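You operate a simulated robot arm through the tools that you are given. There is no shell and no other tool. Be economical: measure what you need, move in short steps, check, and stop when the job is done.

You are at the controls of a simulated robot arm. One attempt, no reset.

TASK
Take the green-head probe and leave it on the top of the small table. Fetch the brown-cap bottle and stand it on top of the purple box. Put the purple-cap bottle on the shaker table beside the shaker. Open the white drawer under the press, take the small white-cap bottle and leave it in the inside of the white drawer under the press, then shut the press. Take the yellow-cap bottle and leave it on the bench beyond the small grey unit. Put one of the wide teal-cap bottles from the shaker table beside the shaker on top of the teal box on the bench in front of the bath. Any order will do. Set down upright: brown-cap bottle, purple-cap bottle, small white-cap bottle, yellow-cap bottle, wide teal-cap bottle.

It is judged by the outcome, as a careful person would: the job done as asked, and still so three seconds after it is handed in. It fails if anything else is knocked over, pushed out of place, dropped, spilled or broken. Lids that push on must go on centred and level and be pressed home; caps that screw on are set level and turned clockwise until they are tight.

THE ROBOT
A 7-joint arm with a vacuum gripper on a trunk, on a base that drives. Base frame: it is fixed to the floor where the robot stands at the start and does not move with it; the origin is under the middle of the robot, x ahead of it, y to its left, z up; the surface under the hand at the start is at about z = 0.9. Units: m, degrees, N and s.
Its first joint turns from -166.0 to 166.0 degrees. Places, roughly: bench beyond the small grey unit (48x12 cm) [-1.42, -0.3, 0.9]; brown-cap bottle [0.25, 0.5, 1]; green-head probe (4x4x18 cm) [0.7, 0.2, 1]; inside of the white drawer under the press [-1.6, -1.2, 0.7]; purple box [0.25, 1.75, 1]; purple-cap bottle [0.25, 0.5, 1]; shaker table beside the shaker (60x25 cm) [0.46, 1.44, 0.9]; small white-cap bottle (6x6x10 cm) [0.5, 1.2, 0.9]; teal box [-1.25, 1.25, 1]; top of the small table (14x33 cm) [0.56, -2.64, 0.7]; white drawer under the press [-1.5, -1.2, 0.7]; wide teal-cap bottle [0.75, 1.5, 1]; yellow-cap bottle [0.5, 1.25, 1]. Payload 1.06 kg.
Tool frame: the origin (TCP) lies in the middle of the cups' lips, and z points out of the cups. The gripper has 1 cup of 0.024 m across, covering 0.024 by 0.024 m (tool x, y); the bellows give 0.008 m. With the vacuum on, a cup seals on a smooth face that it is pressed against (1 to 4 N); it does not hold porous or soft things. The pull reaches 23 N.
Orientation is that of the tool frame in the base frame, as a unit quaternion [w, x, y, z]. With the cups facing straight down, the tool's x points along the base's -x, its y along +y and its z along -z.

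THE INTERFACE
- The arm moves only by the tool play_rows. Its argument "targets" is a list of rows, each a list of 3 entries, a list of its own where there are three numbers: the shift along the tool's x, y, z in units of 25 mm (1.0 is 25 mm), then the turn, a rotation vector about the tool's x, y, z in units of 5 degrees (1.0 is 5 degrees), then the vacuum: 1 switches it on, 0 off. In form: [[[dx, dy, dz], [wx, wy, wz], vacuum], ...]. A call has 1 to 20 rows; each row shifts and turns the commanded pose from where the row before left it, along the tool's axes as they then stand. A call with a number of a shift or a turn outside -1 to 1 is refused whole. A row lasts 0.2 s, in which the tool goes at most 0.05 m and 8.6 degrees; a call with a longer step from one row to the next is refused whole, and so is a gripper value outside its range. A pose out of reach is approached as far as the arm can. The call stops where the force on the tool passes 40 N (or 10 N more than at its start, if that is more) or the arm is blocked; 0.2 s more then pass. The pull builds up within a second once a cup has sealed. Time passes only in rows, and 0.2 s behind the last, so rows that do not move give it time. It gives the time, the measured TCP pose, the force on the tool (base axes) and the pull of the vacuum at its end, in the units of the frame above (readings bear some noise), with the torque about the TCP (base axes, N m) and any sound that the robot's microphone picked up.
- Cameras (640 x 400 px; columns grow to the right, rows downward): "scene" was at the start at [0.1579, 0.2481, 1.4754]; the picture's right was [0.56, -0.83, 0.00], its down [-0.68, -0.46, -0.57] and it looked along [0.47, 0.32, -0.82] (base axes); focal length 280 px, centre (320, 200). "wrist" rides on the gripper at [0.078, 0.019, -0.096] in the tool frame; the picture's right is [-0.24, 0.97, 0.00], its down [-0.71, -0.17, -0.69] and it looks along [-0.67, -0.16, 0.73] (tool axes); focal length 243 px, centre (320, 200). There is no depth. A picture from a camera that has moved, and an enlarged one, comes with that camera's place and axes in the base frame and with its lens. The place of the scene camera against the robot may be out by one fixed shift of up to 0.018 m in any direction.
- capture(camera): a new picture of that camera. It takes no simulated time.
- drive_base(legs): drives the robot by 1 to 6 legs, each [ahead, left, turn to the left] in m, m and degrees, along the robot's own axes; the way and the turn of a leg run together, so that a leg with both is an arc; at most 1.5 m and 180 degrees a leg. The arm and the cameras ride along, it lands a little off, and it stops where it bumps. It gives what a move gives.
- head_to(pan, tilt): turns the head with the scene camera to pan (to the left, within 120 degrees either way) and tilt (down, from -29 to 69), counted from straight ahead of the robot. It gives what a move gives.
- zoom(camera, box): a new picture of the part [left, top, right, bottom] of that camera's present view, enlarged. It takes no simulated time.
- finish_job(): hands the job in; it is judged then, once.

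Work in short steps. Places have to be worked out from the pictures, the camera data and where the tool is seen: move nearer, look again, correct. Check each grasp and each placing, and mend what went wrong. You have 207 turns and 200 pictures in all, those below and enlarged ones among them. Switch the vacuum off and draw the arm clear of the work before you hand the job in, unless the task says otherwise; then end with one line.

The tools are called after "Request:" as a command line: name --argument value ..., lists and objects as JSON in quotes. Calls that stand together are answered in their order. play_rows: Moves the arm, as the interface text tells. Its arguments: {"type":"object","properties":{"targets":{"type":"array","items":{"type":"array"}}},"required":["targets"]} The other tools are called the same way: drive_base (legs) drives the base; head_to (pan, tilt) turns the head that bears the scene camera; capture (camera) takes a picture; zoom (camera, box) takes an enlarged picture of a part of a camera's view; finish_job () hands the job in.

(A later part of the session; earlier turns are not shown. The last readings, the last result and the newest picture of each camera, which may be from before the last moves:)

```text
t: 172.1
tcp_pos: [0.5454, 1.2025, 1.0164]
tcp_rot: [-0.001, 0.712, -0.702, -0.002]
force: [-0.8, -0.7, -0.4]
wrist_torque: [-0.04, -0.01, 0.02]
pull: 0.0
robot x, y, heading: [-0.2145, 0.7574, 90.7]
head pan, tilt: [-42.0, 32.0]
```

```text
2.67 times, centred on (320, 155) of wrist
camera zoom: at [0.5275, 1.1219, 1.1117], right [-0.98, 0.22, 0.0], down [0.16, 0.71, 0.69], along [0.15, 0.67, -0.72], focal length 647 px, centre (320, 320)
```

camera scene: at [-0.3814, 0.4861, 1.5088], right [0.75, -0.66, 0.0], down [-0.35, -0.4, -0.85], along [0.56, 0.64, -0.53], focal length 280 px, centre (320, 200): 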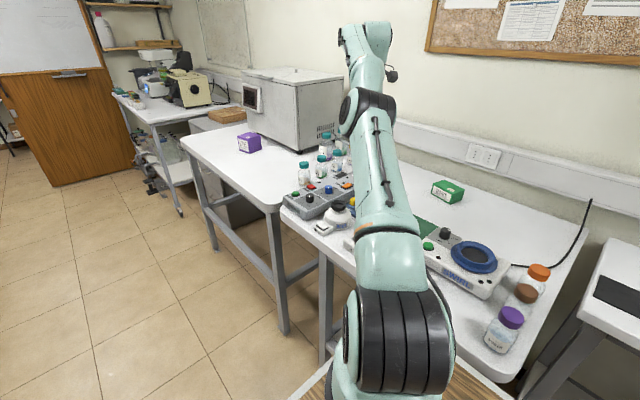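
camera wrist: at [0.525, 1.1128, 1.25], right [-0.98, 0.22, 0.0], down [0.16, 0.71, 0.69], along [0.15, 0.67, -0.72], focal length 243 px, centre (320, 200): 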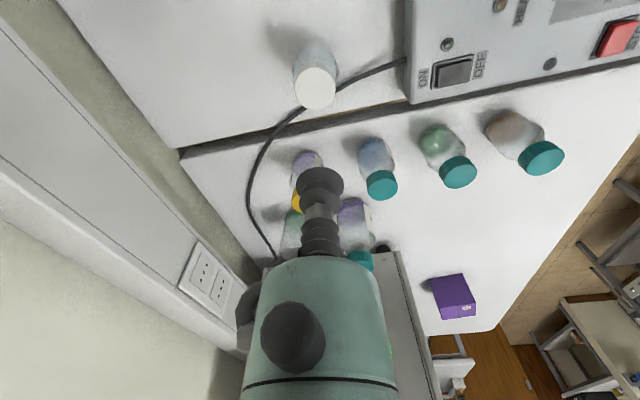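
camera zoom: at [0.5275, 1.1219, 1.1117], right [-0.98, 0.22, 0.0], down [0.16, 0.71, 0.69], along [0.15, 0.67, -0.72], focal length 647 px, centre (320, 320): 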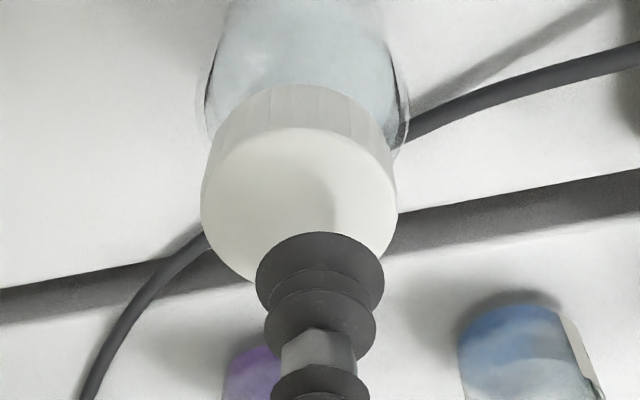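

Centred within a few mm. Lower with vacuum on in small steps.

Request:
play_rows --targets '[[[0, -0.17, 0.4], [0, 0, 0], 1], [[0, 0, 0.4], [0, 0, 0], 1], [[0, 0, 0.2], [0, 0, 0], 1], [[0, 0, 0.1], [0, 0, 0], 1], [[0, 0, 0.1], [0, 0, 0], 1], [[0, 0, 0], [0, 0, 0], 1]]'

```text
t: 173.4
tcp_pos: [0.551, 1.2017, 0.9924]
tcp_rot: [-0.005, 0.712, -0.702, -0.001]
force: [-3.3, -0.7, 10.4]
wrist_torque: [-0.05, 0.03, -0.02]
pull: 22.5
robot x, y, heading: [-0.2179, 0.7616, 90.5]
head pan, tilt: [-42.0, 32.0]
stopped in row 6: the force on the tool passed its limit at 41 N (the readings are from after the stop); the commanded pose is now the measured one
```

Sealed. Lift and swing back to the aisle-side travel posture.

Request:
play_rows --targets '[[[0, 0, -0.4], [0, 0, 0], 1], [[0, 0, -0.8], [0, 0, 0], 1], [[0, 0, -0.8], [0, 0, 0], 1], [[0, 0, -0.8], [0, 0, 0], 1], [[0, 0, -0.8], [0, 0, 0], 1], [[0, 0, -0.8], [0, 0, 0], 1], [[0, 0, -0.8], [0, 0, 0], 1], [[0, 0, -0.8], [0, 0, 0], 1], [[0, 0.8, -0.8], [0, 0, 0], 1], [[0, 0.8, -0.4], [0, 0, 0], 1], [[0, 0.8, 0], [0, 0, 0], 1], [[0, 0.8, 0], [0, 0, 0], 1]]'

Request:
capture --camera "wrist"

Request:
capture --camera "scene"

```text
t: 176.0
tcp_pos: [0.4683, 1.2005, 1.1691]
tcp_rot: [-0.003, 0.712, -0.702, -0.001]
force: [0.2, -0.5, -3.5]
wrist_torque: [0.02, -0.01, -0.01]
pull: 22.4
robot x, y, heading: [-0.2143, 0.7598, 90.6]
head pan, tilt: [-42.0, 32.0]
```

```text
137 pictures are left
camera wrist: at [0.4507, 1.1214, 1.2641], right [-0.98, 0.22, 0.0], down [0.16, 0.71, 0.69], along [0.15, 0.67, -0.72], focal length 243 px, centre (320, 200)
```

wrist: 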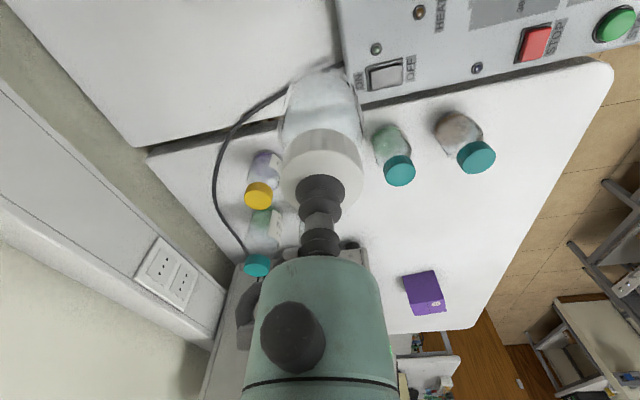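

```text
136 pictures are left
camera scene: at [-0.3673, 0.9234, 1.5089], right [0.75, -0.66, 0.0], down [-0.35, -0.4, -0.85], along [0.56, 0.64, -0.53], focal length 280 px, centre (320, 200)
```

scene: 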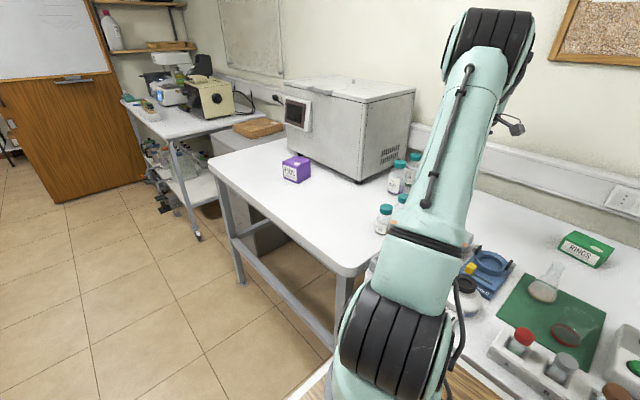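

Held well. Raise to 1.25 and swing to the aisle side.

Request:
play_rows --targets '[[[0, 0, -1], [0, 0, 0], 1], [[0, 0.5, -1], [0, 0, 0], 1], [[0, 1, -1], [0, 0, 0], 1], [[-0.2, 1, 0], [0, 0, 0], 1], [[-0.2, 1, 0], [0, 0, 0], 1], [[-0.2, 1, 0], [0, 0, 0], 1], [[-0.2, 1, 0], [0, 0, 0], 1], [[-0.2, 1, 0], [0, 0, 0], 1], [[-0.2, 1, 0], [0, 0, 0], 1], [[-0.2, 1, 0], [0, 0, 0], 1], [[-0.2, 1, 0], [0, 0, 0], 1], [[-0.2, 1, 0], [0, 0, 0], 1], [[-0.2, 1, 0], [0, 0, 0], 1], [[-0.2, 1, 0], [0, 0, 0], 1], [[-0.2, 1, 0], [0, 0, 0], 1], [[-0.2, 1, 0], [0, 0, 0], 1], [[-0.2, 1, 0], [0, 0, 0], 1], [[-0.2, 1, 0], [0, 0, 0], 1]]'

Request:
play_rows --targets '[[[-0.2, 1, 0], [0, 0, 0], 1], [[-0.2, 1, 0], [0, 0, 0], 1], [[-0.2, 1, 0], [0, 0, 0], 1], [[0, 1, 0], [0, 0, 0], 1], [[0, 1, 0], [0, 0, 0], 1], [[0, 1, 0], [0, 0, 0], 1], [[0, 1, 0], [0, 0, 0], 1], [[0, 1, 0], [0, 0, 0], 1], [[0, 1, 0], [0, 0, 0], 1], [[0, 1, 0], [0, 0, 0], 1], [[0, 1, 0], [0, 0, 0], 1], [[0, 1, 0], [0, 0, 0], 1], [[0, 1, 0], [0, 0, 0], 1], [[0, 1, 0], [0, 0, 0], 1], [[0, 1, 0], [0, 0, 0], 1], [[0, 1, 0], [0, 0, 0], 1], [[0, 0, 0], [0, 0, 0], 1]]'

Request:
drive_base --legs '[[-1.0, 0.33, 0], [-1.42, 0, 0]]'

Request:
head_to --pan 60 --tilt 45

Request:
capture --camera "scene"

```text
t: 179.8
tcp_pos: [0.0573, 1.2702, 1.2421]
tcp_rot: [-0.004, 0.712, -0.702, -0.001]
force: [0.9, 0.1, -1.8]
wrist_torque: [0.03, 0.02, 0.04]
pull: 23.0
robot x, y, heading: [-0.2157, 0.7597, 90.9]
head pan, tilt: [-42.0, 32.0]
```

```text
t: 183.4
tcp_pos: [-0.3424, 1.2786, 1.2407]
tcp_rot: [-0.004, 0.712, -0.702, -0.002]
force: [0.6, 0.3, -2.6]
wrist_torque: [0.02, 0.02, -0.01]
pull: 23.4
robot x, y, heading: [-0.2119, 0.7632, 90.7]
head pan, tilt: [-42.0, 32.0]
```

```text
t: 195.6
tcp_pos: [-0.6302, -1.1589, 1.2404]
tcp_rot: [-0.003, 0.718, -0.697, -0.001]
force: [0.9, -0.1, -2.8]
wrist_torque: [0.01, 0.03, 0.02]
pull: 22.9
robot x, y, heading: [-0.4915, -1.6741, 91.7]
head pan, tilt: [-42.0, 32.0]
```

```text
t: 197.3
tcp_pos: [-0.6295, -1.1603, 1.2406]
tcp_rot: [-0.004, 0.717, -0.697, -0.002]
force: [0.7, 0.2, -2.5]
wrist_torque: [-0.04, 0.02, 0.01]
pull: 22.8
robot x, y, heading: [-0.4967, -1.6782, 91.9]
head pan, tilt: [60.0, 45.0]
```

```text
135 pictures are left
camera scene: at [-0.7789, -1.5445, 1.4894], right [0.48, 0.88, 0.0], down [0.62, -0.34, -0.71], along [-0.62, 0.34, -0.71], focal length 280 px, centre (320, 200)
```

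scene: 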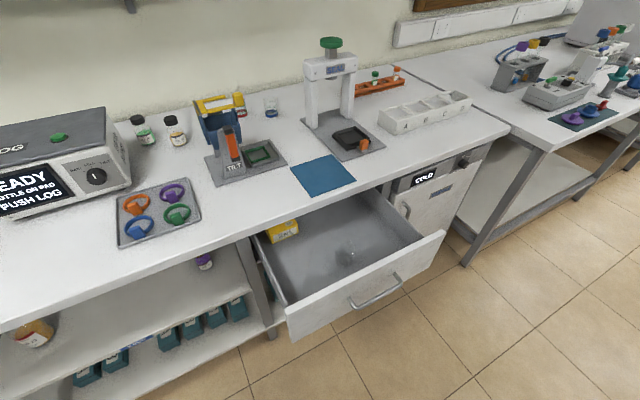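

Drawer still open and clear in front. I move the bottle over (−1.16, −1.25), above the drawer.

Request:
play_rows --targets '[[[0.15, 1, 0], [0, 0, 0], 1], [[0.15, 1, 0], [0, 0, 0], 1], [[0.15, 1, 0], [0, 0, 0], 1], [[0.15, 1, 0], [0, 0, 0], 1], [[0.15, 1, 0], [0, 0, 0], 1], [[0.15, 1, 0], [0, 0, 0], 1], [[0.15, 1, 0], [0, 0, 0], 1], [[0.15, 1, 0], [0, 0, 0], 1], [[0.15, 1, 0], [0, 0, 0], 1], [[0.15, 1, 0], [0, 0, 0], 1], [[0.15, 1, 0], [0, 0, 0], 1], [[0.15, 1, 0], [0, 0, 0], 1], [[0.15, 1, 0], [0, 0, 0], 1], [[0.15, 1, 0], [0, 0, 0], 1], [[0.15, 1, 0], [0, 0, 0], 1], [[0.15, 1, 0], [0, 0, 0], 1], [[0.15, 1, 0], [0, 0, 0], 1], [[0.15, 1, 0], [0, 0, 0], 1], [[0.15, 1, 0], [0, 0, 0], 1], [[0.15, 1, 0], [0, 0, 0], 1]]'

Request:
play_rows --targets '[[[0, 0.8, 1], [0, 0, 0], 1], [[0, 0, 1], [0, 0, 0], 1], [[0, 0, 1], [0, 0, 0], 1], [[0, 0, 1], [0, 0, 0], 1], [[0, 0, 1], [0, 0, 0], 1], [[0, 0, 1], [0, 0, 0], 1], [[0, 0, 1], [0, 0, 0], 1], [[0, 0, 1], [0, 0, 0], 1], [[0, 0, 0], [0, 0, 0], 1]]'

Request:
capture --camera "wrist"

Request:
capture --camera "scene"

```text
t: 201.5
tcp_pos: [-1.1263, -1.2516, 1.2374]
tcp_rot: [-0.004, 0.718, -0.696, -0.001]
force: [0.4, 0.0, -2.0]
wrist_torque: [0.02, 0.06, -0.02]
pull: 22.9
robot x, y, heading: [-0.492, -1.6777, 91.6]
head pan, tilt: [60.0, 45.0]
```

```text
t: 203.5
tcp_pos: [-1.148, -1.2506, 1.0382]
tcp_rot: [-0.004, 0.717, -0.697, -0.002]
force: [-0.2, 0.1, -3.0]
wrist_torque: [0.0, -0.01, -0.01]
pull: 22.7
robot x, y, heading: [-0.4911, -1.6796, 91.8]
head pan, tilt: [60.0, 45.0]
```

```text
134 pictures are left
camera wrist: at [-1.1646, -1.3302, 1.1334], right [-0.98, 0.21, 0.0], down [0.15, 0.71, 0.69], along [0.14, 0.68, -0.72], focal length 243 px, centre (320, 200)
```

wrist: 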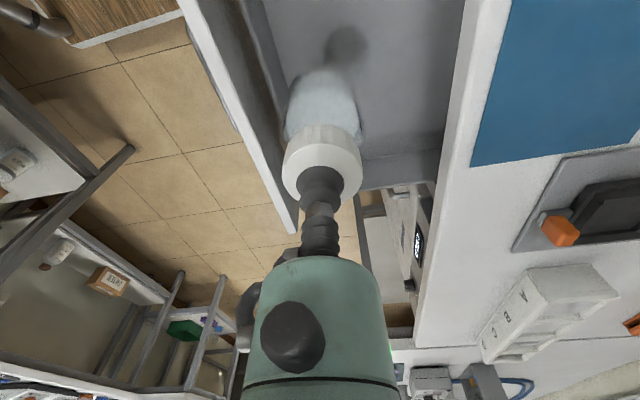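

```text
133 pictures are left
camera scene: at [-0.779, -1.5445, 1.4893], right [0.47, 0.88, 0.0], down [0.62, -0.34, -0.71], along [-0.62, 0.34, -0.71], focal length 280 px, centre (320, 200)
```

scene: 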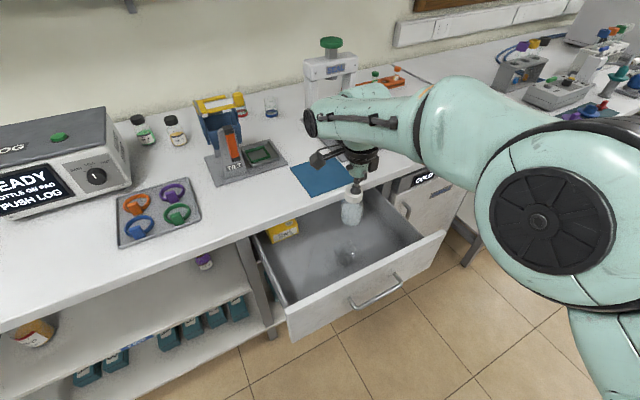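

There's a small dark spot on the drawer floor; I check what it is before lowering.

Request:
zoom --camera "scene" --box '[260, 180, 440, 320]'

Request:
zoom --camera "wrist" --box '[230, 0, 480, 200]'

```text
2.86 times, centred on (350, 250) of scene
camera zoom: at [-0.779, -1.5445, 1.4893], right [0.47, 0.88, 0.0], down [0.62, -0.34, -0.71], along [-0.62, 0.34, -0.71], focal length 798 px, centre (234, 57)
```

zoom: 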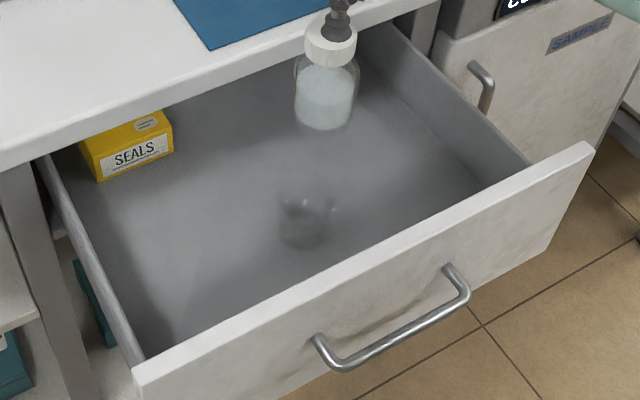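

```text
2.00 times, centred on (355, 100) of wrist
camera zoom: at [-1.1646, -1.3302, 1.1334], right [-0.98, 0.21, 0.0], down [0.15, 0.71, 0.69], along [0.14, 0.68, -0.72], focal length 485 px, centre (250, 400)
```

zoom: 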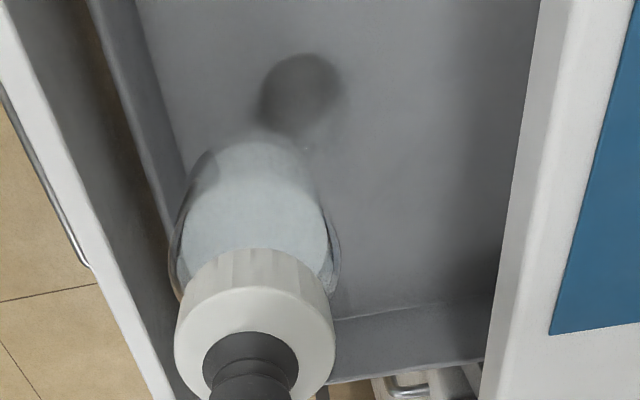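

It's a clear glass beaker at ≈(−1.165, −1.255) — right under the bottle. I shift to y≈−1.14, midway between beaker and drawer wall.

Request:
play_rows --targets '[[[-1, 0.2, 0], [0, 0, 0], 1], [[-1, 0.2, 0], [0, 0, 0], 1], [[-1, 0.2, 0], [0, 0, 0], 1], [[-1, 0, 0], [0, 0, 0], 1], [[-0.4, 0, 0.5], [0, 0, 0], 1], [[0, 0, 1], [0, 0, 0], 1], [[0, 0, 1], [0, 0, 0], 1], [[0, 0, 1], [0, 0, 0], 1], [[0, 0, 0], [0, 0, 0], 1]]'

Request:
zoom --camera "scene" --box '[280, 160, 460, 300]'

Request:
capture --camera "wrist"

```text
t: 205.5
tcp_pos: [-1.1651, -1.1404, 0.9496]
tcp_rot: [-0.004, 0.717, -0.697, -0.001]
force: [-0.2, -1.4, -2.3]
wrist_torque: [0.01, 0.0, 0.0]
pull: 23.0
robot x, y, heading: [-0.4918, -1.6771, 91.7]
head pan, tilt: [60.0, 45.0]
```

```text
2.86 times, centred on (370, 230) of scene
camera zoom: at [-0.779, -1.5445, 1.4893], right [0.47, 0.88, 0.0], down [0.62, -0.34, -0.71], along [-0.62, 0.34, -0.71], focal length 798 px, centre (177, 114)
```

zoom: 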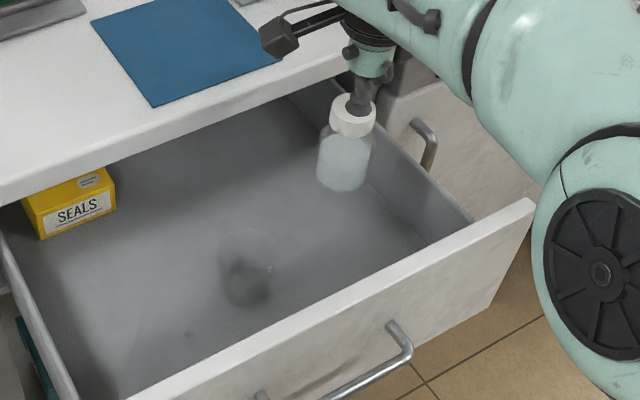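

```text
129 pictures are left
camera wrist: at [-1.1824, -1.2203, 1.0457], right [-0.98, 0.21, 0.0], down [0.15, 0.71, 0.69], along [0.14, 0.68, -0.72], focal length 243 px, centre (320, 200)
```

wrist: 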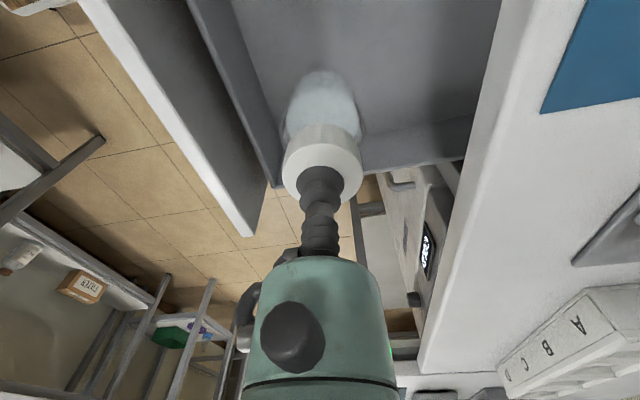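

Position good. Lower further in steps, watching for contact.

Request:
play_rows --targets '[[[0, 0, 0.8], [0, 0, 0], 1], [[0, 0, 0.8], [0, 0, 0], 1], [[0, 0, 0.8], [0, 0, 0], 1], [[0, 0, 0.8], [0, 0, 0], 1], [[0, 0, 0.4], [0, 0, 0], 1], [[0, 0, 0], [0, 0, 0], 1]]'

Request:
zoom --camera "scene" --box '[280, 160, 460, 300]'

Request:
capture --camera "wrist"

```text
t: 206.9
tcp_pos: [-1.1636, -1.1385, 0.8629]
tcp_rot: [-0.003, 0.717, -0.697, -0.001]
force: [-1.2, -0.3, -2.1]
wrist_torque: [0.01, 0.0, 0.01]
pull: 22.9
robot x, y, heading: [-0.4909, -1.6767, 91.7]
head pan, tilt: [60.0, 45.0]
```

```text
2.86 times, centred on (370, 230) of scene
camera zoom: at [-0.779, -1.5445, 1.4893], right [0.47, 0.88, 0.0], down [0.62, -0.34, -0.71], along [-0.62, 0.34, -0.71], focal length 798 px, centre (177, 114)
```

zoom: 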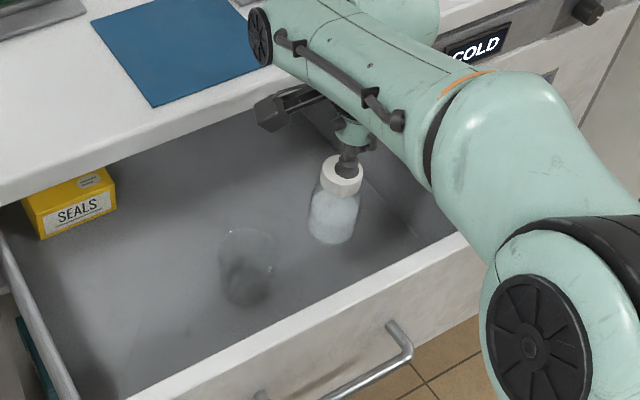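

```text
127 pictures are left
camera wrist: at [-1.1814, -1.2185, 0.9578], right [-0.98, 0.21, 0.0], down [0.15, 0.71, 0.69], along [0.14, 0.68, -0.72], focal length 243 px, centre (320, 200)
```

wrist: 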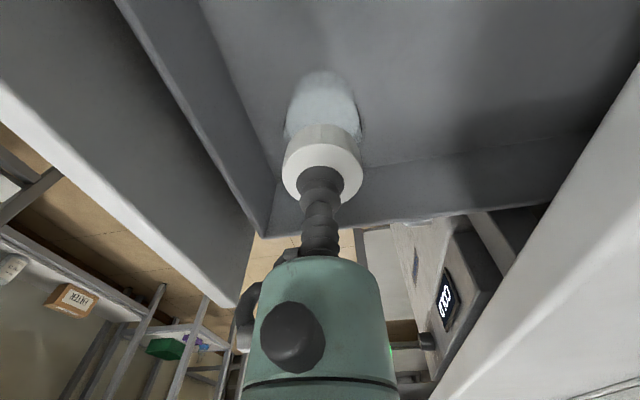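

Clear of the beaker. Continue lowering to the floor in small steps.

Request:
play_rows --targets '[[[0, 0, 0.3], [0, 0, 0], 1], [[0, 0, 0.2], [0, 0, 0], 1], [[0, 0, 0.2], [0, 0, 0], 1], [[0, 0, 0.2], [0, 0, 0], 1], [[0, 0, 0.1], [0, 0, 0], 1], [[0, 0, 0], [0, 0, 0], 1]]'

Request:
zoom --camera "scene" --box '[280, 160, 460, 300]'

```text
t: 208.3
tcp_pos: [-1.1649, -1.1389, 0.8356]
tcp_rot: [-0.003, 0.718, -0.696, 0.0]
force: [-0.4, -0.7, -2.6]
wrist_torque: [0.0, -0.03, -0.01]
pull: 22.9
robot x, y, heading: [-0.4926, -1.677, 91.8]
head pan, tilt: [60.0, 45.0]
```

```text
2.86 times, centred on (370, 230) of scene
camera zoom: at [-0.779, -1.5445, 1.4893], right [0.47, 0.88, 0.0], down [0.62, -0.34, -0.71], along [-0.62, 0.34, -0.71], focal length 798 px, centre (177, 114)
```

zoom: 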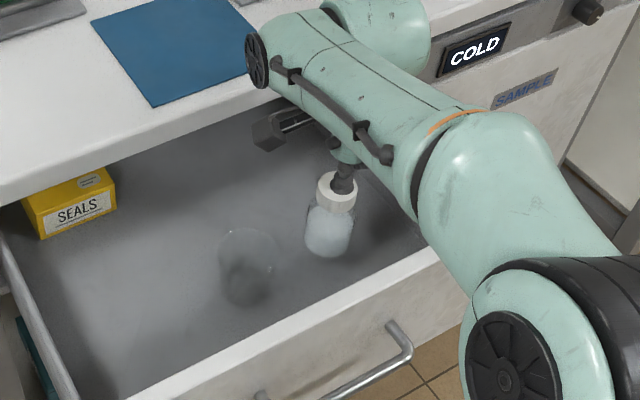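

Still free; continue in fine steps until contact force shows.

Request:
play_rows --targets '[[[0, 0, 0.1], [0, 0, 0], 1], [[0, 0, 0.1], [0, 0, 0], 1], [[0, 0, 0.1], [0, 0, 0], 1], [[0, 0, 0.1], [0, 0, 0], 1], [[0, 0, 0], [0, 0, 0], 1]]'

```text
t: 209.5
tcp_pos: [-1.1647, -1.1389, 0.8269]
tcp_rot: [-0.004, 0.717, -0.697, -0.002]
force: [-0.2, 0.3, -2.2]
wrist_torque: [0.01, -0.01, 0.01]
pull: 23.0
robot x, y, heading: [-0.4944, -1.6779, 91.8]
head pan, tilt: [60.0, 45.0]
```

Request:
play_rows --targets '[[[0, 0, 0.1], [0, 0, 0], 1], [[0, 0, 0.1], [0, 0, 0], 1], [[0, 0, 0.1], [0, 0, 0], 1], [[0, 0, 0.1], [0, 0, 0], 1], [[0, 0, 0], [0, 0, 0], 1]]'

Request:
zoom --camera "scene" --box '[320, 180, 420, 270]'

```text
t: 210.7
tcp_pos: [-1.163, -1.1391, 0.8168]
tcp_rot: [-0.004, 0.717, -0.697, -0.001]
force: [-0.6, 0.7, -1.9]
wrist_torque: [0.06, 0.02, -0.04]
pull: 22.9
robot x, y, heading: [-0.4908, -1.6764, 91.6]
head pan, tilt: [60.0, 45.0]
```

```text
4.44 times, centred on (370, 225) of scene
camera zoom: at [-0.779, -1.5445, 1.4893], right [0.47, 0.88, 0.0], down [0.62, -0.34, -0.71], along [-0.62, 0.34, -0.71], focal length 1242 px, centre (98, 89)
```

zoom: 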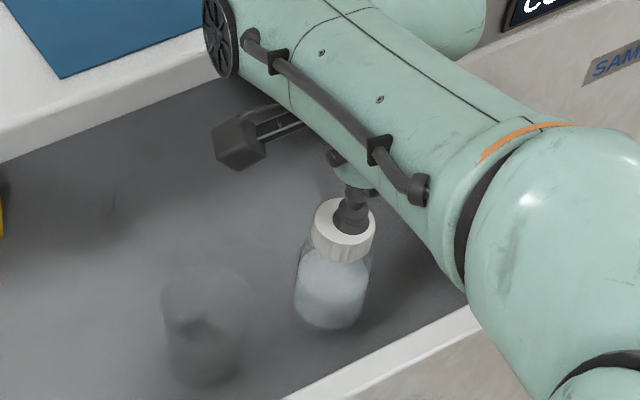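

Still hovering; continue by a further centimetre at a time.

Request:
play_rows --targets '[[[0, 0, 0.1], [0, 0, 0], 1], [[0, 0, 0.1], [0, 0, 0], 1], [[0, 0, 0.1], [0, 0, 0], 1], [[0, 0, 0.1], [0, 0, 0], 1], [[0, 0, 0], [0, 0, 0], 1]]'

```text
t: 211.9
tcp_pos: [-1.163, -1.1383, 0.8071]
tcp_rot: [-0.004, 0.717, -0.697, -0.002]
force: [-0.6, 0.3, -1.8]
wrist_torque: [0.02, 0.0, 0.03]
pull: 22.2
robot x, y, heading: [-0.4926, -1.6716, 91.9]
head pan, tilt: [60.0, 45.0]
```

Request:
play_rows --targets '[[[0, 0, 0.1], [0, 0, 0], 1], [[0, 0, 0.1], [0, 0, 0], 1], [[0, 0, 0.1], [0, 0, 0], 1], [[0, 0, 0.1], [0, 0, 0], 1], [[0, 0, 0], [0, 0, 0], 1]]'

Request:
zoom --camera "scene" --box '[320, 180, 420, 270]'

```text
t: 213.1
tcp_pos: [-1.1643, -1.1389, 0.7979]
tcp_rot: [-0.004, 0.718, -0.696, -0.002]
force: [-0.3, 3.3, 17.7]
wrist_torque: [-0.02, -0.01, -0.01]
pull: 22.3
robot x, y, heading: [-0.4929, -1.674, 91.7]
head pan, tilt: [60.0, 45.0]
```

```text
4.44 times, centred on (370, 225) of scene
camera zoom: at [-0.7784, -1.5449, 1.4895], right [0.47, 0.88, 0.0], down [0.62, -0.34, -0.71], along [-0.62, 0.34, -0.71], focal length 1242 px, centre (98, 89)
```

zoom: 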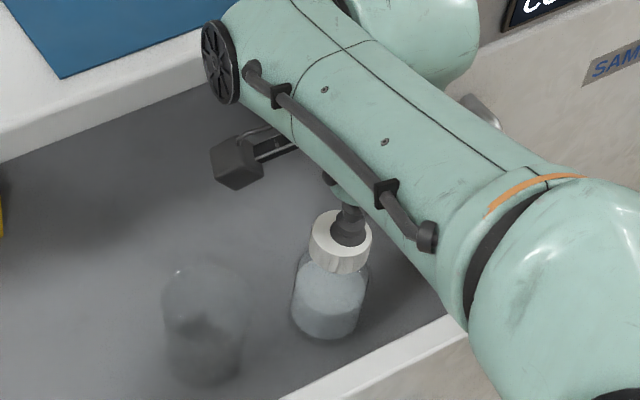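

Contact (upward 18 N). Ease off slightly, release, and rise straight up.

Request:
play_rows --targets '[[[0, 0, -0.06], [0, 0, 0], 1], [[0, 0, 0], [0, 0, 0], 0], [[0, 0, 0], [0, 0, 0], 0], [[0, 0, 0], [0, 0, 0], 0], [[0, 0, 0], [0, 0, 0], 0], [[0, 0, -0.2], [0, 0, 0], 0], [[0, 0, -0.4], [0, 0, 0], 0], [[0, 0, -0.8], [0, 0, 0], 0], [[0, 0, -1], [0, 0, 0], 0], [[0, 0, -1], [0, 0, 0], 0], [[0, 0, -1], [0, 0, 0], 0], [[0, 0, -1], [0, 0, 0], 0], [[0, 0, -1], [0, 0, 0], 0], [[0, 0, -1], [0, 0, 0], 0], [[0, 0, -1], [0, 0, 0], 0]]'

Request:
zoom --camera "scene" --box '[260, 180, 440, 320]'

```text
t: 216.3
tcp_pos: [-1.1648, -1.14, 1.0089]
tcp_rot: [-0.004, 0.718, -0.696, -0.001]
force: [-0.6, 0.5, -0.6]
wrist_torque: [0.0, 0.03, 0.0]
pull: 0.0
robot x, y, heading: [-0.4914, -1.6768, 91.7]
head pan, tilt: [60.0, 45.0]
```

```text
2.86 times, centred on (350, 250) of scene
camera zoom: at [-0.7791, -1.5445, 1.4893], right [0.47, 0.88, 0.0], down [0.62, -0.34, -0.71], along [-0.62, 0.34, -0.71], focal length 798 px, centre (234, 57)
```

zoom: 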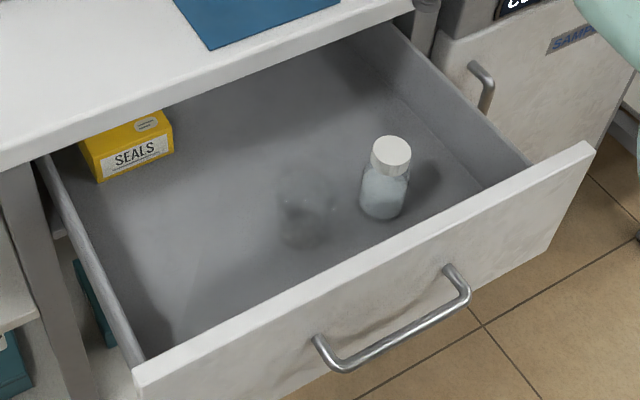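

The bottle stands upright, beaker untouched. Now I retract, turn the tool horizontal and shut the drawer slowly.

Request:
play_rows --targets '[[[0, 0, -1], [0, 0, 0], 0], [[0, 0, -1], [0, 0, 0], 0], [[0, -0.5, -1], [0, 0, 0], 0], [[0, -1, -1], [0, 0, 0], 0], [[0, -1, -1], [0, 0, 0], 0], [[0, -1, -1], [0, 0, 0], 0], [[0, -1, -1], [0, 0, 0], 0], [[0, -1, -1], [0, 0, 0], 0], [[0, -1, -1], [0, 0, 0], 0], [[0, -1, -1], [0, 0, 0], 0], [[0, -1, 0], [0, 0, 0], 0], [[0, -1, 0], [0, 0, 0], 0], [[0, -1, 0], [0, 0, 0], 0], [[0, -1, 0], [0, 0, 0], 0], [[0, -1, 0], [0, 0, 0], 0], [[0, -1, 0], [0, 0, 0], 0], [[0, -1, 0], [0, 0, 0], 0], [[0, -1, 0], [0, 0, 0], 0], [[0, -1, 0], [0, 0, 0], 0], [[0, -1, 0], [0, 0, 0], 0]]'

Request:
play_rows --targets '[[[0, 0, 0], [-1, 0, 0], 0], [[0, 0, 0], [-1, 0, 0], 0], [[0, 0, 0], [-1, 0, 0], 0], [[0, 0, 0], [-1, 0, 0], 0], [[0, 0, 0], [-1, 0, 0], 0], [[0, 0, 0], [-1, 0, 0], 0], [[0, 0, 0], [-1, 0, 0], 0], [[0, 0, 0], [-1, 0, 0], 0], [[0, 0, 0], [-1, 0, 0], 0], [[0, 0, 0], [-1, 0, 0], 0], [[0, 0, 0], [-1, 0, 0], 0], [[0, 0, 0], [-1, 0, 0], 0], [[0, 0, 0], [-1, 0, 0], 0], [[0, 0, 0], [-1, 0, 0], 0], [[0, 0, 0], [-1, 0, 0], 0], [[0, 0, 0], [-1, 0, 0], 0], [[0, 0, 0], [-1, 0, 0], 0], [[0, 0, 0], [-1, 0, 0], 0], [[0, 0, 0], [0, 0, 0], 0]]'

```text
t: 220.5
tcp_pos: [-0.7278, -1.1291, 1.2602]
tcp_rot: [-0.004, 0.718, -0.696, 0.0]
force: [0.2, -0.3, 0.5]
wrist_torque: [0.01, -0.05, 0.0]
pull: 0.0
robot x, y, heading: [-0.4931, -1.6762, 91.6]
head pan, tilt: [60.0, 45.0]
```

```text
t: 224.5
tcp_pos: [-0.7282, -1.1282, 1.2601]
tcp_rot: [0.505, 0.509, -0.491, -0.494]
force: [0.4, 0.0, -0.3]
wrist_torque: [-0.03, -0.03, -0.03]
pull: 0.0
robot x, y, heading: [-0.4914, -1.6761, 91.6]
head pan, tilt: [60.0, 45.0]
```

Lower to the drawer-face height in front of it.

Request:
play_rows --targets '[[[0, -0.99, 0.4], [0, 0, 0], 0], [[0, -0.99, 0.4], [0, 0, 0], 0], [[0, -0.99, 0.4], [0, 0, 0], 0], [[0, -0.99, 0.4], [0, 0, 0], 0], [[0, -0.99, 0.4], [0, 0, 0], 0], [[0, -0.99, 0.4], [0, 0, 0], 0], [[0, -0.99, 0.4], [0, 0, 0], 0], [[0, -0.99, 0.4], [0, 0, 0], 0], [[0, -0.99, 0.4], [0, 0, 0], 0], [[0, -0.99, 0.4], [0, 0, 0], 0], [[0, -0.99, 0.4], [0, 0, 0], 0], [[0, -0.99, 0.4], [0, 0, 0], 0], [[0, -0.99, 0.4], [0, 0, 0], 0], [[0, -0.99, 0.4], [0, 0, 0], 0], [[0, -0.99, 0.4], [0, 0, 0], 0], [[0, -0.99, 0.4], [0, 0, 0], 0], [[0, -0.99, 0.4], [0, 0, 0], 0], [[0, -0.99, 0.4], [0, 0, 0], 0], [[0, -0.99, 0.4], [0, 0, 0], 0]]'

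Request:
capture --camera "scene"

```text
t: 228.5
tcp_pos: [-0.9186, -1.1335, 0.7882]
tcp_rot: [0.504, 0.51, -0.492, -0.494]
force: [-0.2, -0.1, 0.2]
wrist_torque: [0.0, 0.0, 0.0]
pull: 0.1
robot x, y, heading: [-0.4891, -1.6751, 91.5]
head pan, tilt: [60.0, 45.0]
```

```text
122 pictures are left
camera scene: at [-0.7789, -1.5445, 1.4894], right [0.47, 0.88, 0.0], down [0.62, -0.34, -0.71], along [-0.62, 0.34, -0.71], focal length 280 px, centre (320, 200)
```

scene: 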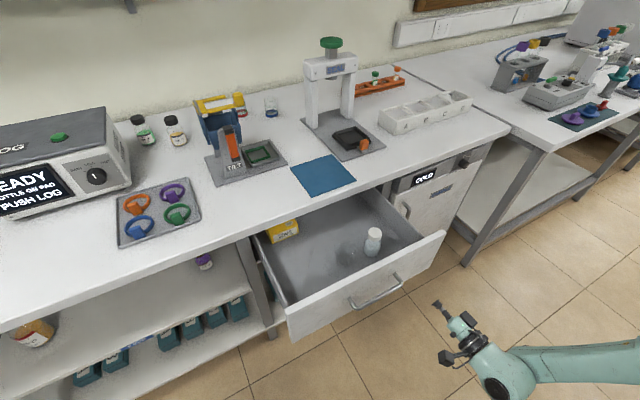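

Approach the face, then push at a slow constant pace.

Request:
play_rows --targets '[[[0, 0, 0.6], [0, 0, 0], 0], [[0, 0, 0.6], [0, 0, 0], 0], [[0, 0, 0.6], [0, 0, 0], 0], [[0, 0, 0.6], [0, 0, 0], 0], [[0, 0, 0.5], [0, 0, 0], 0], [[0, 0, 0.4], [0, 0, 0], 0], [[0, 0, 0.3], [0, 0, 0], 0], [[0, 0, 0.2], [0, 0, 0], 0], [[0, 0, 0.2], [0, 0, 0], 0], [[0, 0, 0.2], [0, 0, 0], 0], [[0, 0, 0.2], [0, 0, 0], 0], [[0, 0, 0.2], [0, 0, 0], 0], [[0, 0, 0.2], [0, 0, 0], 0], [[0, 0, 0.2], [0, 0, 0], 0], [[0, 0, 0.2], [0, 0, 0], 0], [[0, 0, 0.2], [0, 0, 0], 0]]'

Request:
zoom --camera "scene" --box '[260, 180, 480, 340]'

```text
t: 231.9
tcp_pos: [-1.0516, -1.1355, 0.788]
tcp_rot: [0.504, 0.51, -0.492, -0.493]
force: [0.4, 0.2, 1.0]
wrist_torque: [-0.01, 0.01, 0.01]
pull: 0.1
robot x, y, heading: [-0.4913, -1.6748, 91.6]
head pan, tilt: [60.0, 45.0]
```

```text
2.50 times, centred on (370, 260) of scene
camera zoom: at [-0.7789, -1.5445, 1.4894], right [0.47, 0.88, 0.0], down [0.62, -0.34, -0.71], along [-0.62, 0.34, -0.71], focal length 699 px, centre (195, 50)
```

zoom: 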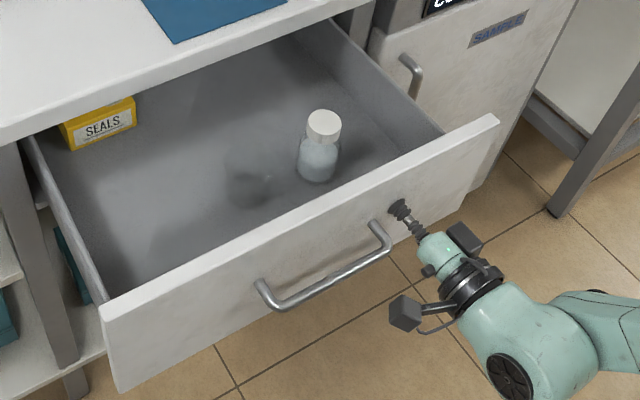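

Just about to touch. Push slowly (2.5 cm/s).

Request:
play_rows --targets '[[[0, 0, 0.2], [0, 0, 0], 0], [[0, 0, 0.2], [0, 0, 0], 0], [[0, 0, 0.2], [0, 0, 0], 0], [[0, 0, 0.2], [0, 0, 0], 0], [[0, 0, 0.2], [0, 0, 0], 0], [[0, 0, 0.2], [0, 0, 0], 0], [[0, 0, 0.2], [0, 0, 0], 0], [[0, 0, 0.2], [0, 0, 0], 0], [[0, 0, 0.2], [0, 0, 0], 0], [[0, 0, 0.2], [0, 0, 0], 0], [[0, 0, 0.2], [0, 0, 0], 0], [[0, 0, 0.2], [0, 0, 0], 0], [[0, 0, 0.2], [0, 0, 0], 0], [[0, 0, 0.2], [0, 0, 0], 0], [[0, 0, 0.2], [0, 0, 0], 0], [[0, 0, 0.2], [0, 0, 0], 0], [[0, 0, 0.2], [0, 0, 0], 0], [[0, 0, 0.2], [0, 0, 0], 0], [[0, 0, 0.2], [0, 0, 0], 0], [[0, 0, 0.2], [0, 0, 0], 0]]'

Request:
zoom --camera "scene" --box '[260, 180, 480, 340]'

```text
t: 236.1
tcp_pos: [-1.1526, -1.1383, 0.7869]
tcp_rot: [0.505, 0.51, -0.491, -0.494]
force: [0.1, 0.3, -0.1]
wrist_torque: [-0.03, -0.03, -0.01]
pull: 0.1
robot x, y, heading: [-0.4901, -1.6748, 91.7]
head pan, tilt: [60.0, 45.0]
```

```text
2.50 times, centred on (370, 260) of scene
camera zoom: at [-0.7789, -1.5445, 1.4893], right [0.47, 0.88, 0.0], down [0.62, -0.34, -0.71], along [-0.62, 0.34, -0.71], focal length 699 px, centre (195, 50)
```

zoom: 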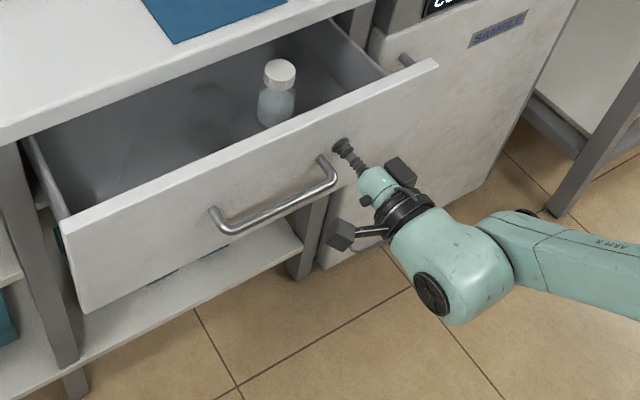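

Sliding nicely, bottle upright. Continue.

Request:
play_rows --targets '[[[0, 0, 0.2], [0, 0, 0], 0], [[0, 0, 0.2], [0, 0, 0], 0], [[0, 0, 0.2], [0, 0, 0], 0], [[0, 0, 0.2], [0, 0, 0], 0], [[0, 0, 0.2], [0, 0, 0], 0], [[0, 0, 0.2], [0, 0, 0], 0], [[0, 0, 0.2], [0, 0, 0], 0], [[0, 0, 0.2], [0, 0, 0], 0], [[0, 0, 0.2], [0, 0, 0], 0], [[0, 0, 0.2], [0, 0, 0], 0], [[0, 0, 0.2], [0, 0, 0], 0], [[0, 0, 0.2], [0, 0, 0], 0], [[0, 0, 0.2], [0, 0, 0], 0], [[0, 0, 0.2], [0, 0, 0], 0], [[0, 0, 0.2], [0, 0, 0], 0], [[0, 0, 0.2], [0, 0, 0], 0], [[0, 0, 0.2], [0, 0, 0], 0], [[0, 0, 0.2], [0, 0, 0], 0], [[0, 0, 0.2], [0, 0, 0], 0], [[0, 0, 0.2], [0, 0, 0], 0]]'

Request:
play_rows --targets '[[[0, 0, 0.2], [0, 0, 0], 0], [[0, 0, 0.2], [0, 0, 0], 0], [[0, 0, 0.2], [0, 0, 0], 0], [[0, 0, 0.2], [0, 0, 0], 0], [[0, 0, 0.2], [0, 0, 0], 0], [[0, 0, 0.1], [0, 0, 0], 0], [[0, 0, 0.1], [0, 0, 0], 0], [[0, 0, 0.1], [0, 0, 0], 0], [[0, 0, 0.1], [0, 0, 0], 0], [[0, 0, 0.1], [0, 0, 0], 0], [[0, 0, 0.1], [0, 0, 0], 0], [[0, 0, 0.1], [0, 0, 0], 0]]'

Request:
zoom --camera "scene" --box '[230, 160, 450, 320]'

```text
t: 240.3
tcp_pos: [-1.2503, -1.1409, 0.7864]
tcp_rot: [0.505, 0.51, -0.491, -0.493]
force: [-0.8, -0.5, -0.6]
wrist_torque: [0.04, -0.04, -0.04]
pull: 0.2
robot x, y, heading: [-0.493, -1.6764, 91.7]
head pan, tilt: [60.0, 45.0]
```

```text
t: 242.5
tcp_pos: [-1.277, -1.1564, 0.7858]
tcp_rot: [0.504, 0.509, -0.496, -0.49]
force: [1.1, 3.4, -0.5]
wrist_torque: [0.02, 0.04, 0.02]
pull: 0.1
out of reach, approached as far as the arm can: row 4, 5, 6, 9, 10
robot x, y, heading: [-0.4935, -1.6735, 91.5]
head pan, tilt: [60.0, 45.0]
stopped in row 10: the force on the tool passed its limit at 45 N (the readings are from after the stop); the commanded pose is now the measured one
```

```text
2.50 times, centred on (340, 240) of scene
camera zoom: at [-0.7789, -1.5439, 1.4893], right [0.48, 0.88, 0.0], down [0.62, -0.34, -0.71], along [-0.62, 0.34, -0.71], focal length 699 px, centre (270, 100)
```

zoom: 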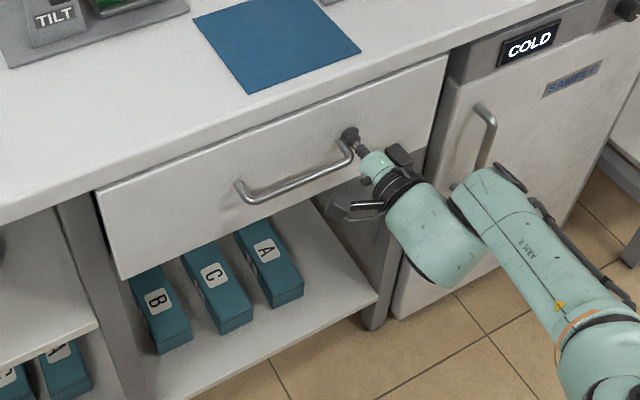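

Nearly shut but at the arm's limit. Back off a little, bring the base 7 cm closer, and finish the push.

Request:
play_rows --targets '[[[0, 0, -0.8], [0, 0, 0], 0], [[0, 0, -0.8], [0, 0, 0], 0], [[-0.8, 0, -0.8], [0, 0, 0], 0], [[-0.8, 0, -0.8], [0, 0, 0], 0], [[0, 0, -0.8], [0, 0, 0], 0], [[0, 0, 0], [0, 0, 0], 0]]'

Request:
drive_base --legs '[[0.05, 0.06, -1.6]]'

Request:
capture --camera "scene"

```text
t: 243.9
tcp_pos: [-1.1788, -1.1132, 0.7848]
tcp_rot: [0.505, 0.508, -0.496, -0.491]
force: [0.6, 0.6, 0.2]
wrist_torque: [0.02, -0.02, 0.01]
pull: 0.0
robot x, y, heading: [-0.493, -1.6767, 91.2]
head pan, tilt: [60.0, 45.0]
```

```text
t: 244.9
tcp_pos: [-1.2255, -1.0476, 0.785]
tcp_rot: [-0.499, -0.502, 0.503, 0.496]
force: [0.5, -0.4, -1.1]
wrist_torque: [-0.01, 0.01, 0.04]
pull: 0.1
robot x, y, heading: [-0.5557, -1.6221, 90.3]
head pan, tilt: [60.0, 45.0]
```

```text
118 pictures are left
camera scene: at [-0.8349, -1.4873, 1.4893], right [0.5, 0.87, 0.0], down [0.61, -0.35, -0.71], along [-0.61, 0.35, -0.71], focal length 280 px, centre (320, 200)
```

scene: 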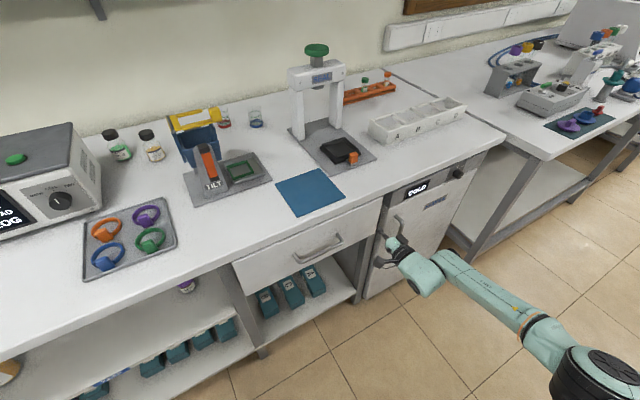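

Shift to y≈−1.115 and push home.

Request:
play_rows --targets '[[[0.9, 0, 0], [0, 0, 0], 0], [[0.9, 0, 0], [0, 0, 0], 0], [[0.9, 0, 0], [0, 0, 0], 0], [[0, 0, 0.5], [0, 0, 0], 0], [[0, 0, 0.5], [0, 0, 0], 0], [[0, 0, 0.3], [0, 0, 0], 0], [[0, 0, 0.2], [0, 0, 0], 0], [[0, 0, 0.2], [0, 0, 0], 0], [[0, 0, 0.2], [0, 0, 0], 0], [[0, 0, 0.2], [0, 0, 0], 0], [[0, 0, 0.2], [0, 0, 0], 0], [[0, 0, 0.1], [0, 0, 0], 0], [[0, 0, 0.1], [0, 0, 0], 0], [[0, 0, 0.1], [0, 0, 0], 0]]'

Request:
zoom --camera "scene" --box '[220, 160, 440, 320]'

```text
t: 247.9
tcp_pos: [-1.2907, -1.1168, 0.7847]
tcp_rot: [0.498, 0.503, -0.502, -0.496]
force: [-0.1, 0.4, 0.0]
wrist_torque: [-0.02, 0.03, 0.0]
pull: 0.0
robot x, y, heading: [-0.5527, -1.6234, 90.5]
head pan, tilt: [60.0, 45.0]
```

```text
2.50 times, centred on (330, 240) of scene
camera zoom: at [-0.8349, -1.4872, 1.4893], right [0.5, 0.87, 0.0], down [0.61, -0.35, -0.71], along [-0.61, 0.35, -0.71], focal length 699 px, centre (295, 100)
```

zoom: 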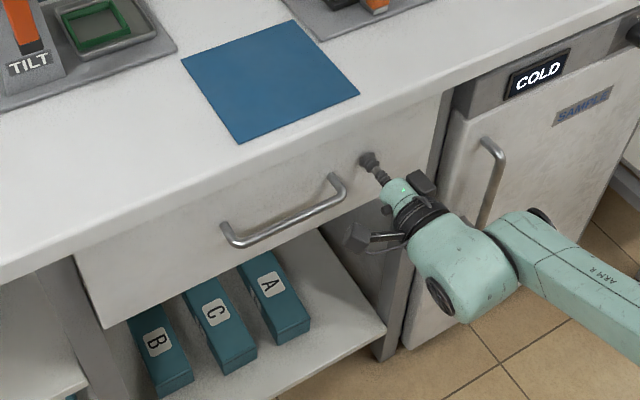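

No resistance yet; press until the stop is felt.

Request:
play_rows --targets '[[[0, 0, 0.1], [0, 0, 0], 0], [[0, 0, 0.1], [0, 0, 0], 0], [[0, 0, 0.1], [0, 0, 0], 0], [[0, 0, 0.1], [0, 0, 0], 0], [[0, 0, 0.1], [0, 0, 0], 0], [[0, 0, 0.1], [0, 0, 0], 0], [[0, 0, 0], [0, 0, 0], 0]]'

Request:
zoom --camera "scene" --box '[220, 160, 440, 320]'

```text
t: 249.5
tcp_pos: [-1.3049, -1.1161, 0.7832]
tcp_rot: [-0.498, -0.502, 0.503, 0.497]
force: [24.6, -2.9, 4.6]
wrist_torque: [-0.02, -0.09, -0.1]
pull: 0.1
robot x, y, heading: [-0.5524, -1.6272, 90.1]
head pan, tilt: [60.0, 45.0]
```

```text
2.50 times, centred on (330, 240) of scene
camera zoom: at [-0.8338, -1.4874, 1.4896], right [0.5, 0.87, 0.0], down [0.61, -0.35, -0.71], along [-0.61, 0.35, -0.71], focal length 699 px, centre (295, 100)
```

zoom: 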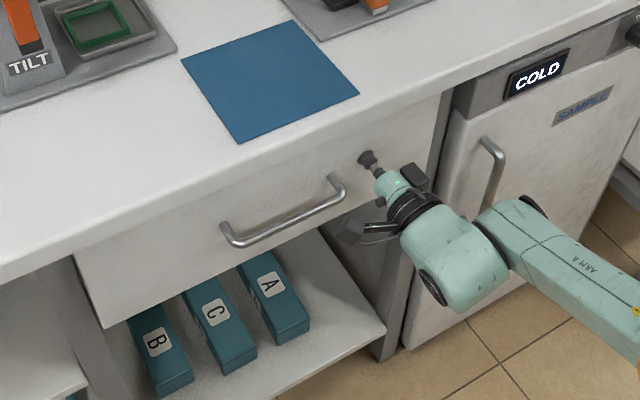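

The drawer is at its stop (25 N). Retract, raise and restore the tool-down posture.

Request:
play_rows --targets '[[[0, 0, -0.3], [0, 0, 0], 0], [[0, 0, -1], [0, 0, 0], 0], [[0, 0, -1], [0, 0, 0], 0], [[0, 0, -1], [0, 0, 0], 0], [[0, 0, -1], [0, 0, 0], 0], [[0, 0, -1], [0, 0, 0], 0], [[0, 1, -1], [0, 0, 0], 0], [[0, 1, -1], [0, 0, 0], 0], [[0, 1, -1], [0, 0, 0], 0], [[0, 1, -1], [0, 0, 0], 0], [[0, 1, -1], [0, 0, 0], 0], [[0, 1, -1], [0, 0, 0], 0], [[0, 1, -1], [0, 0, 0], 0], [[0, 1, -1], [0, 0, 0], 0], [[0, 1, -1], [0, 0, 0], 0], [[0, 1, -1], [0, 0, 0], 0], [[0, 1, -1], [0, 0, 0], 0], [[0, 1, -1], [0, 0, 0], 0], [[0, 1, -1], [0, 0, 0], 0], [[0, 1, -1], [0, 0, 0], 0]]'

Request:
play_rows --targets '[[[0, 1, -1], [1, 0, 0], 0], [[0, 1, -1], [1, 0, 0], 0], [[0, 1, -0.5], [1, 0, 0], 0], [[0, 0.8, 0], [1, 0, 0], 0], [[0, 0, 0], [1, 0, 0], 0], [[0, 0, 0], [1, 0, 0], 0], [[0, 0, 0], [1, 0, 0], 0], [[0, 0, 0], [1, 0, 0], 0], [[0, 0, 0], [1, 0, 0], 0], [[0, 0, 0], [1, 0, 0], 0], [[0, 0, 0], [1, 0, 0], 0], [[0, 0, 0], [1, 0, 0], 0], [[0, 0, 0], [1, 0, 0], 0], [[0, 0, 0], [1, 0, 0], 0], [[0, 0, 0], [1, 0, 0], 0], [[0, 0, 0], [1, 0, 0], 0], [[0, 0, 0], [1, 0, 0], 0], [[0, 0, 0], [1, 0, 0], 0], [[0, 0, 0], [0, 0, 0], 0]]'

Request:
zoom --camera "scene" --box '[200, 100, 480, 320]'

```text
t: 253.7
tcp_pos: [-0.8276, -1.1142, 1.1425]
tcp_rot: [-0.499, -0.502, 0.502, 0.496]
force: [-0.1, 0.6, -0.6]
wrist_torque: [-0.02, -0.02, 0.03]
pull: 0.2
robot x, y, heading: [-0.5536, -1.6266, 90.0]
head pan, tilt: [60.0, 45.0]
```

```text
t: 257.7
tcp_pos: [-0.7763, -1.1123, 1.2386]
tcp_rot: [-0.003, 0.708, -0.706, 0.004]
force: [-0.1, 0.4, -0.2]
wrist_torque: [0.01, -0.06, 0.02]
pull: 0.0
robot x, y, heading: [-0.5532, -1.6278, 90.0]
head pan, tilt: [60.0, 45.0]
```

```text
1.82 times, centred on (340, 210) of scene
camera zoom: at [-0.8349, -1.4873, 1.4894], right [0.5, 0.87, 0.0], down [0.61, -0.35, -0.71], along [-0.61, 0.35, -0.71], focal length 508 px, centre (284, 182)
```

zoom: 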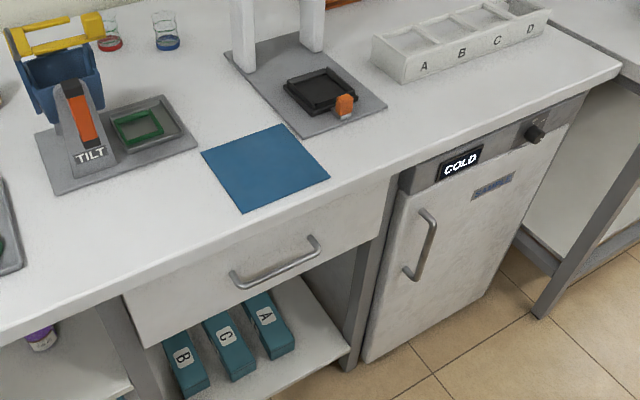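

Drawer fully shut. Now drive north for the yellow-cap bottle.

Request:
drive_base --legs '[[1.5, 0, 0], [1.03, 0, 0], [0, -0.32, 0]]'

Request:
head_to --pan -42 --tilt 35

Request:
capture --camera "scene"

```text
t: 272.0
tcp_pos: [-0.5434, 1.4438, 1.2379]
tcp_rot: [-0.004, 0.718, -0.696, 0.005]
force: [-0.4, 0.6, -0.5]
wrist_torque: [-0.01, 0.0, -0.01]
pull: 0.0
robot x, y, heading: [-0.3007, 0.9388, 91.9]
head pan, tilt: [60.0, 45.0]
```

```text
t: 273.8
tcp_pos: [-0.5433, 1.4433, 1.2379]
tcp_rot: [-0.003, 0.719, -0.695, 0.004]
force: [0.1, -0.3, -0.2]
wrist_torque: [-0.02, -0.05, -0.02]
pull: 0.0
robot x, y, heading: [-0.3019, 0.9371, 91.7]
head pan, tilt: [-42.0, 35.0]
```

```text
114 pictures are left
camera scene: at [-0.4619, 1.0978, 1.5042], right [0.77, -0.64, 0.0], down [-0.37, -0.44, -0.82], along [0.53, 0.63, -0.57], focal length 280 px, centre (320, 200)
```

scene: 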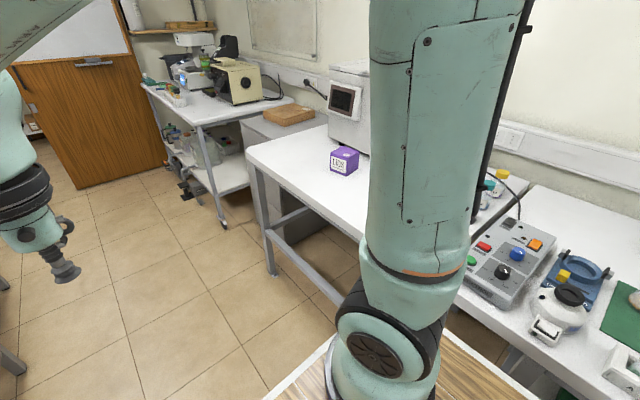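

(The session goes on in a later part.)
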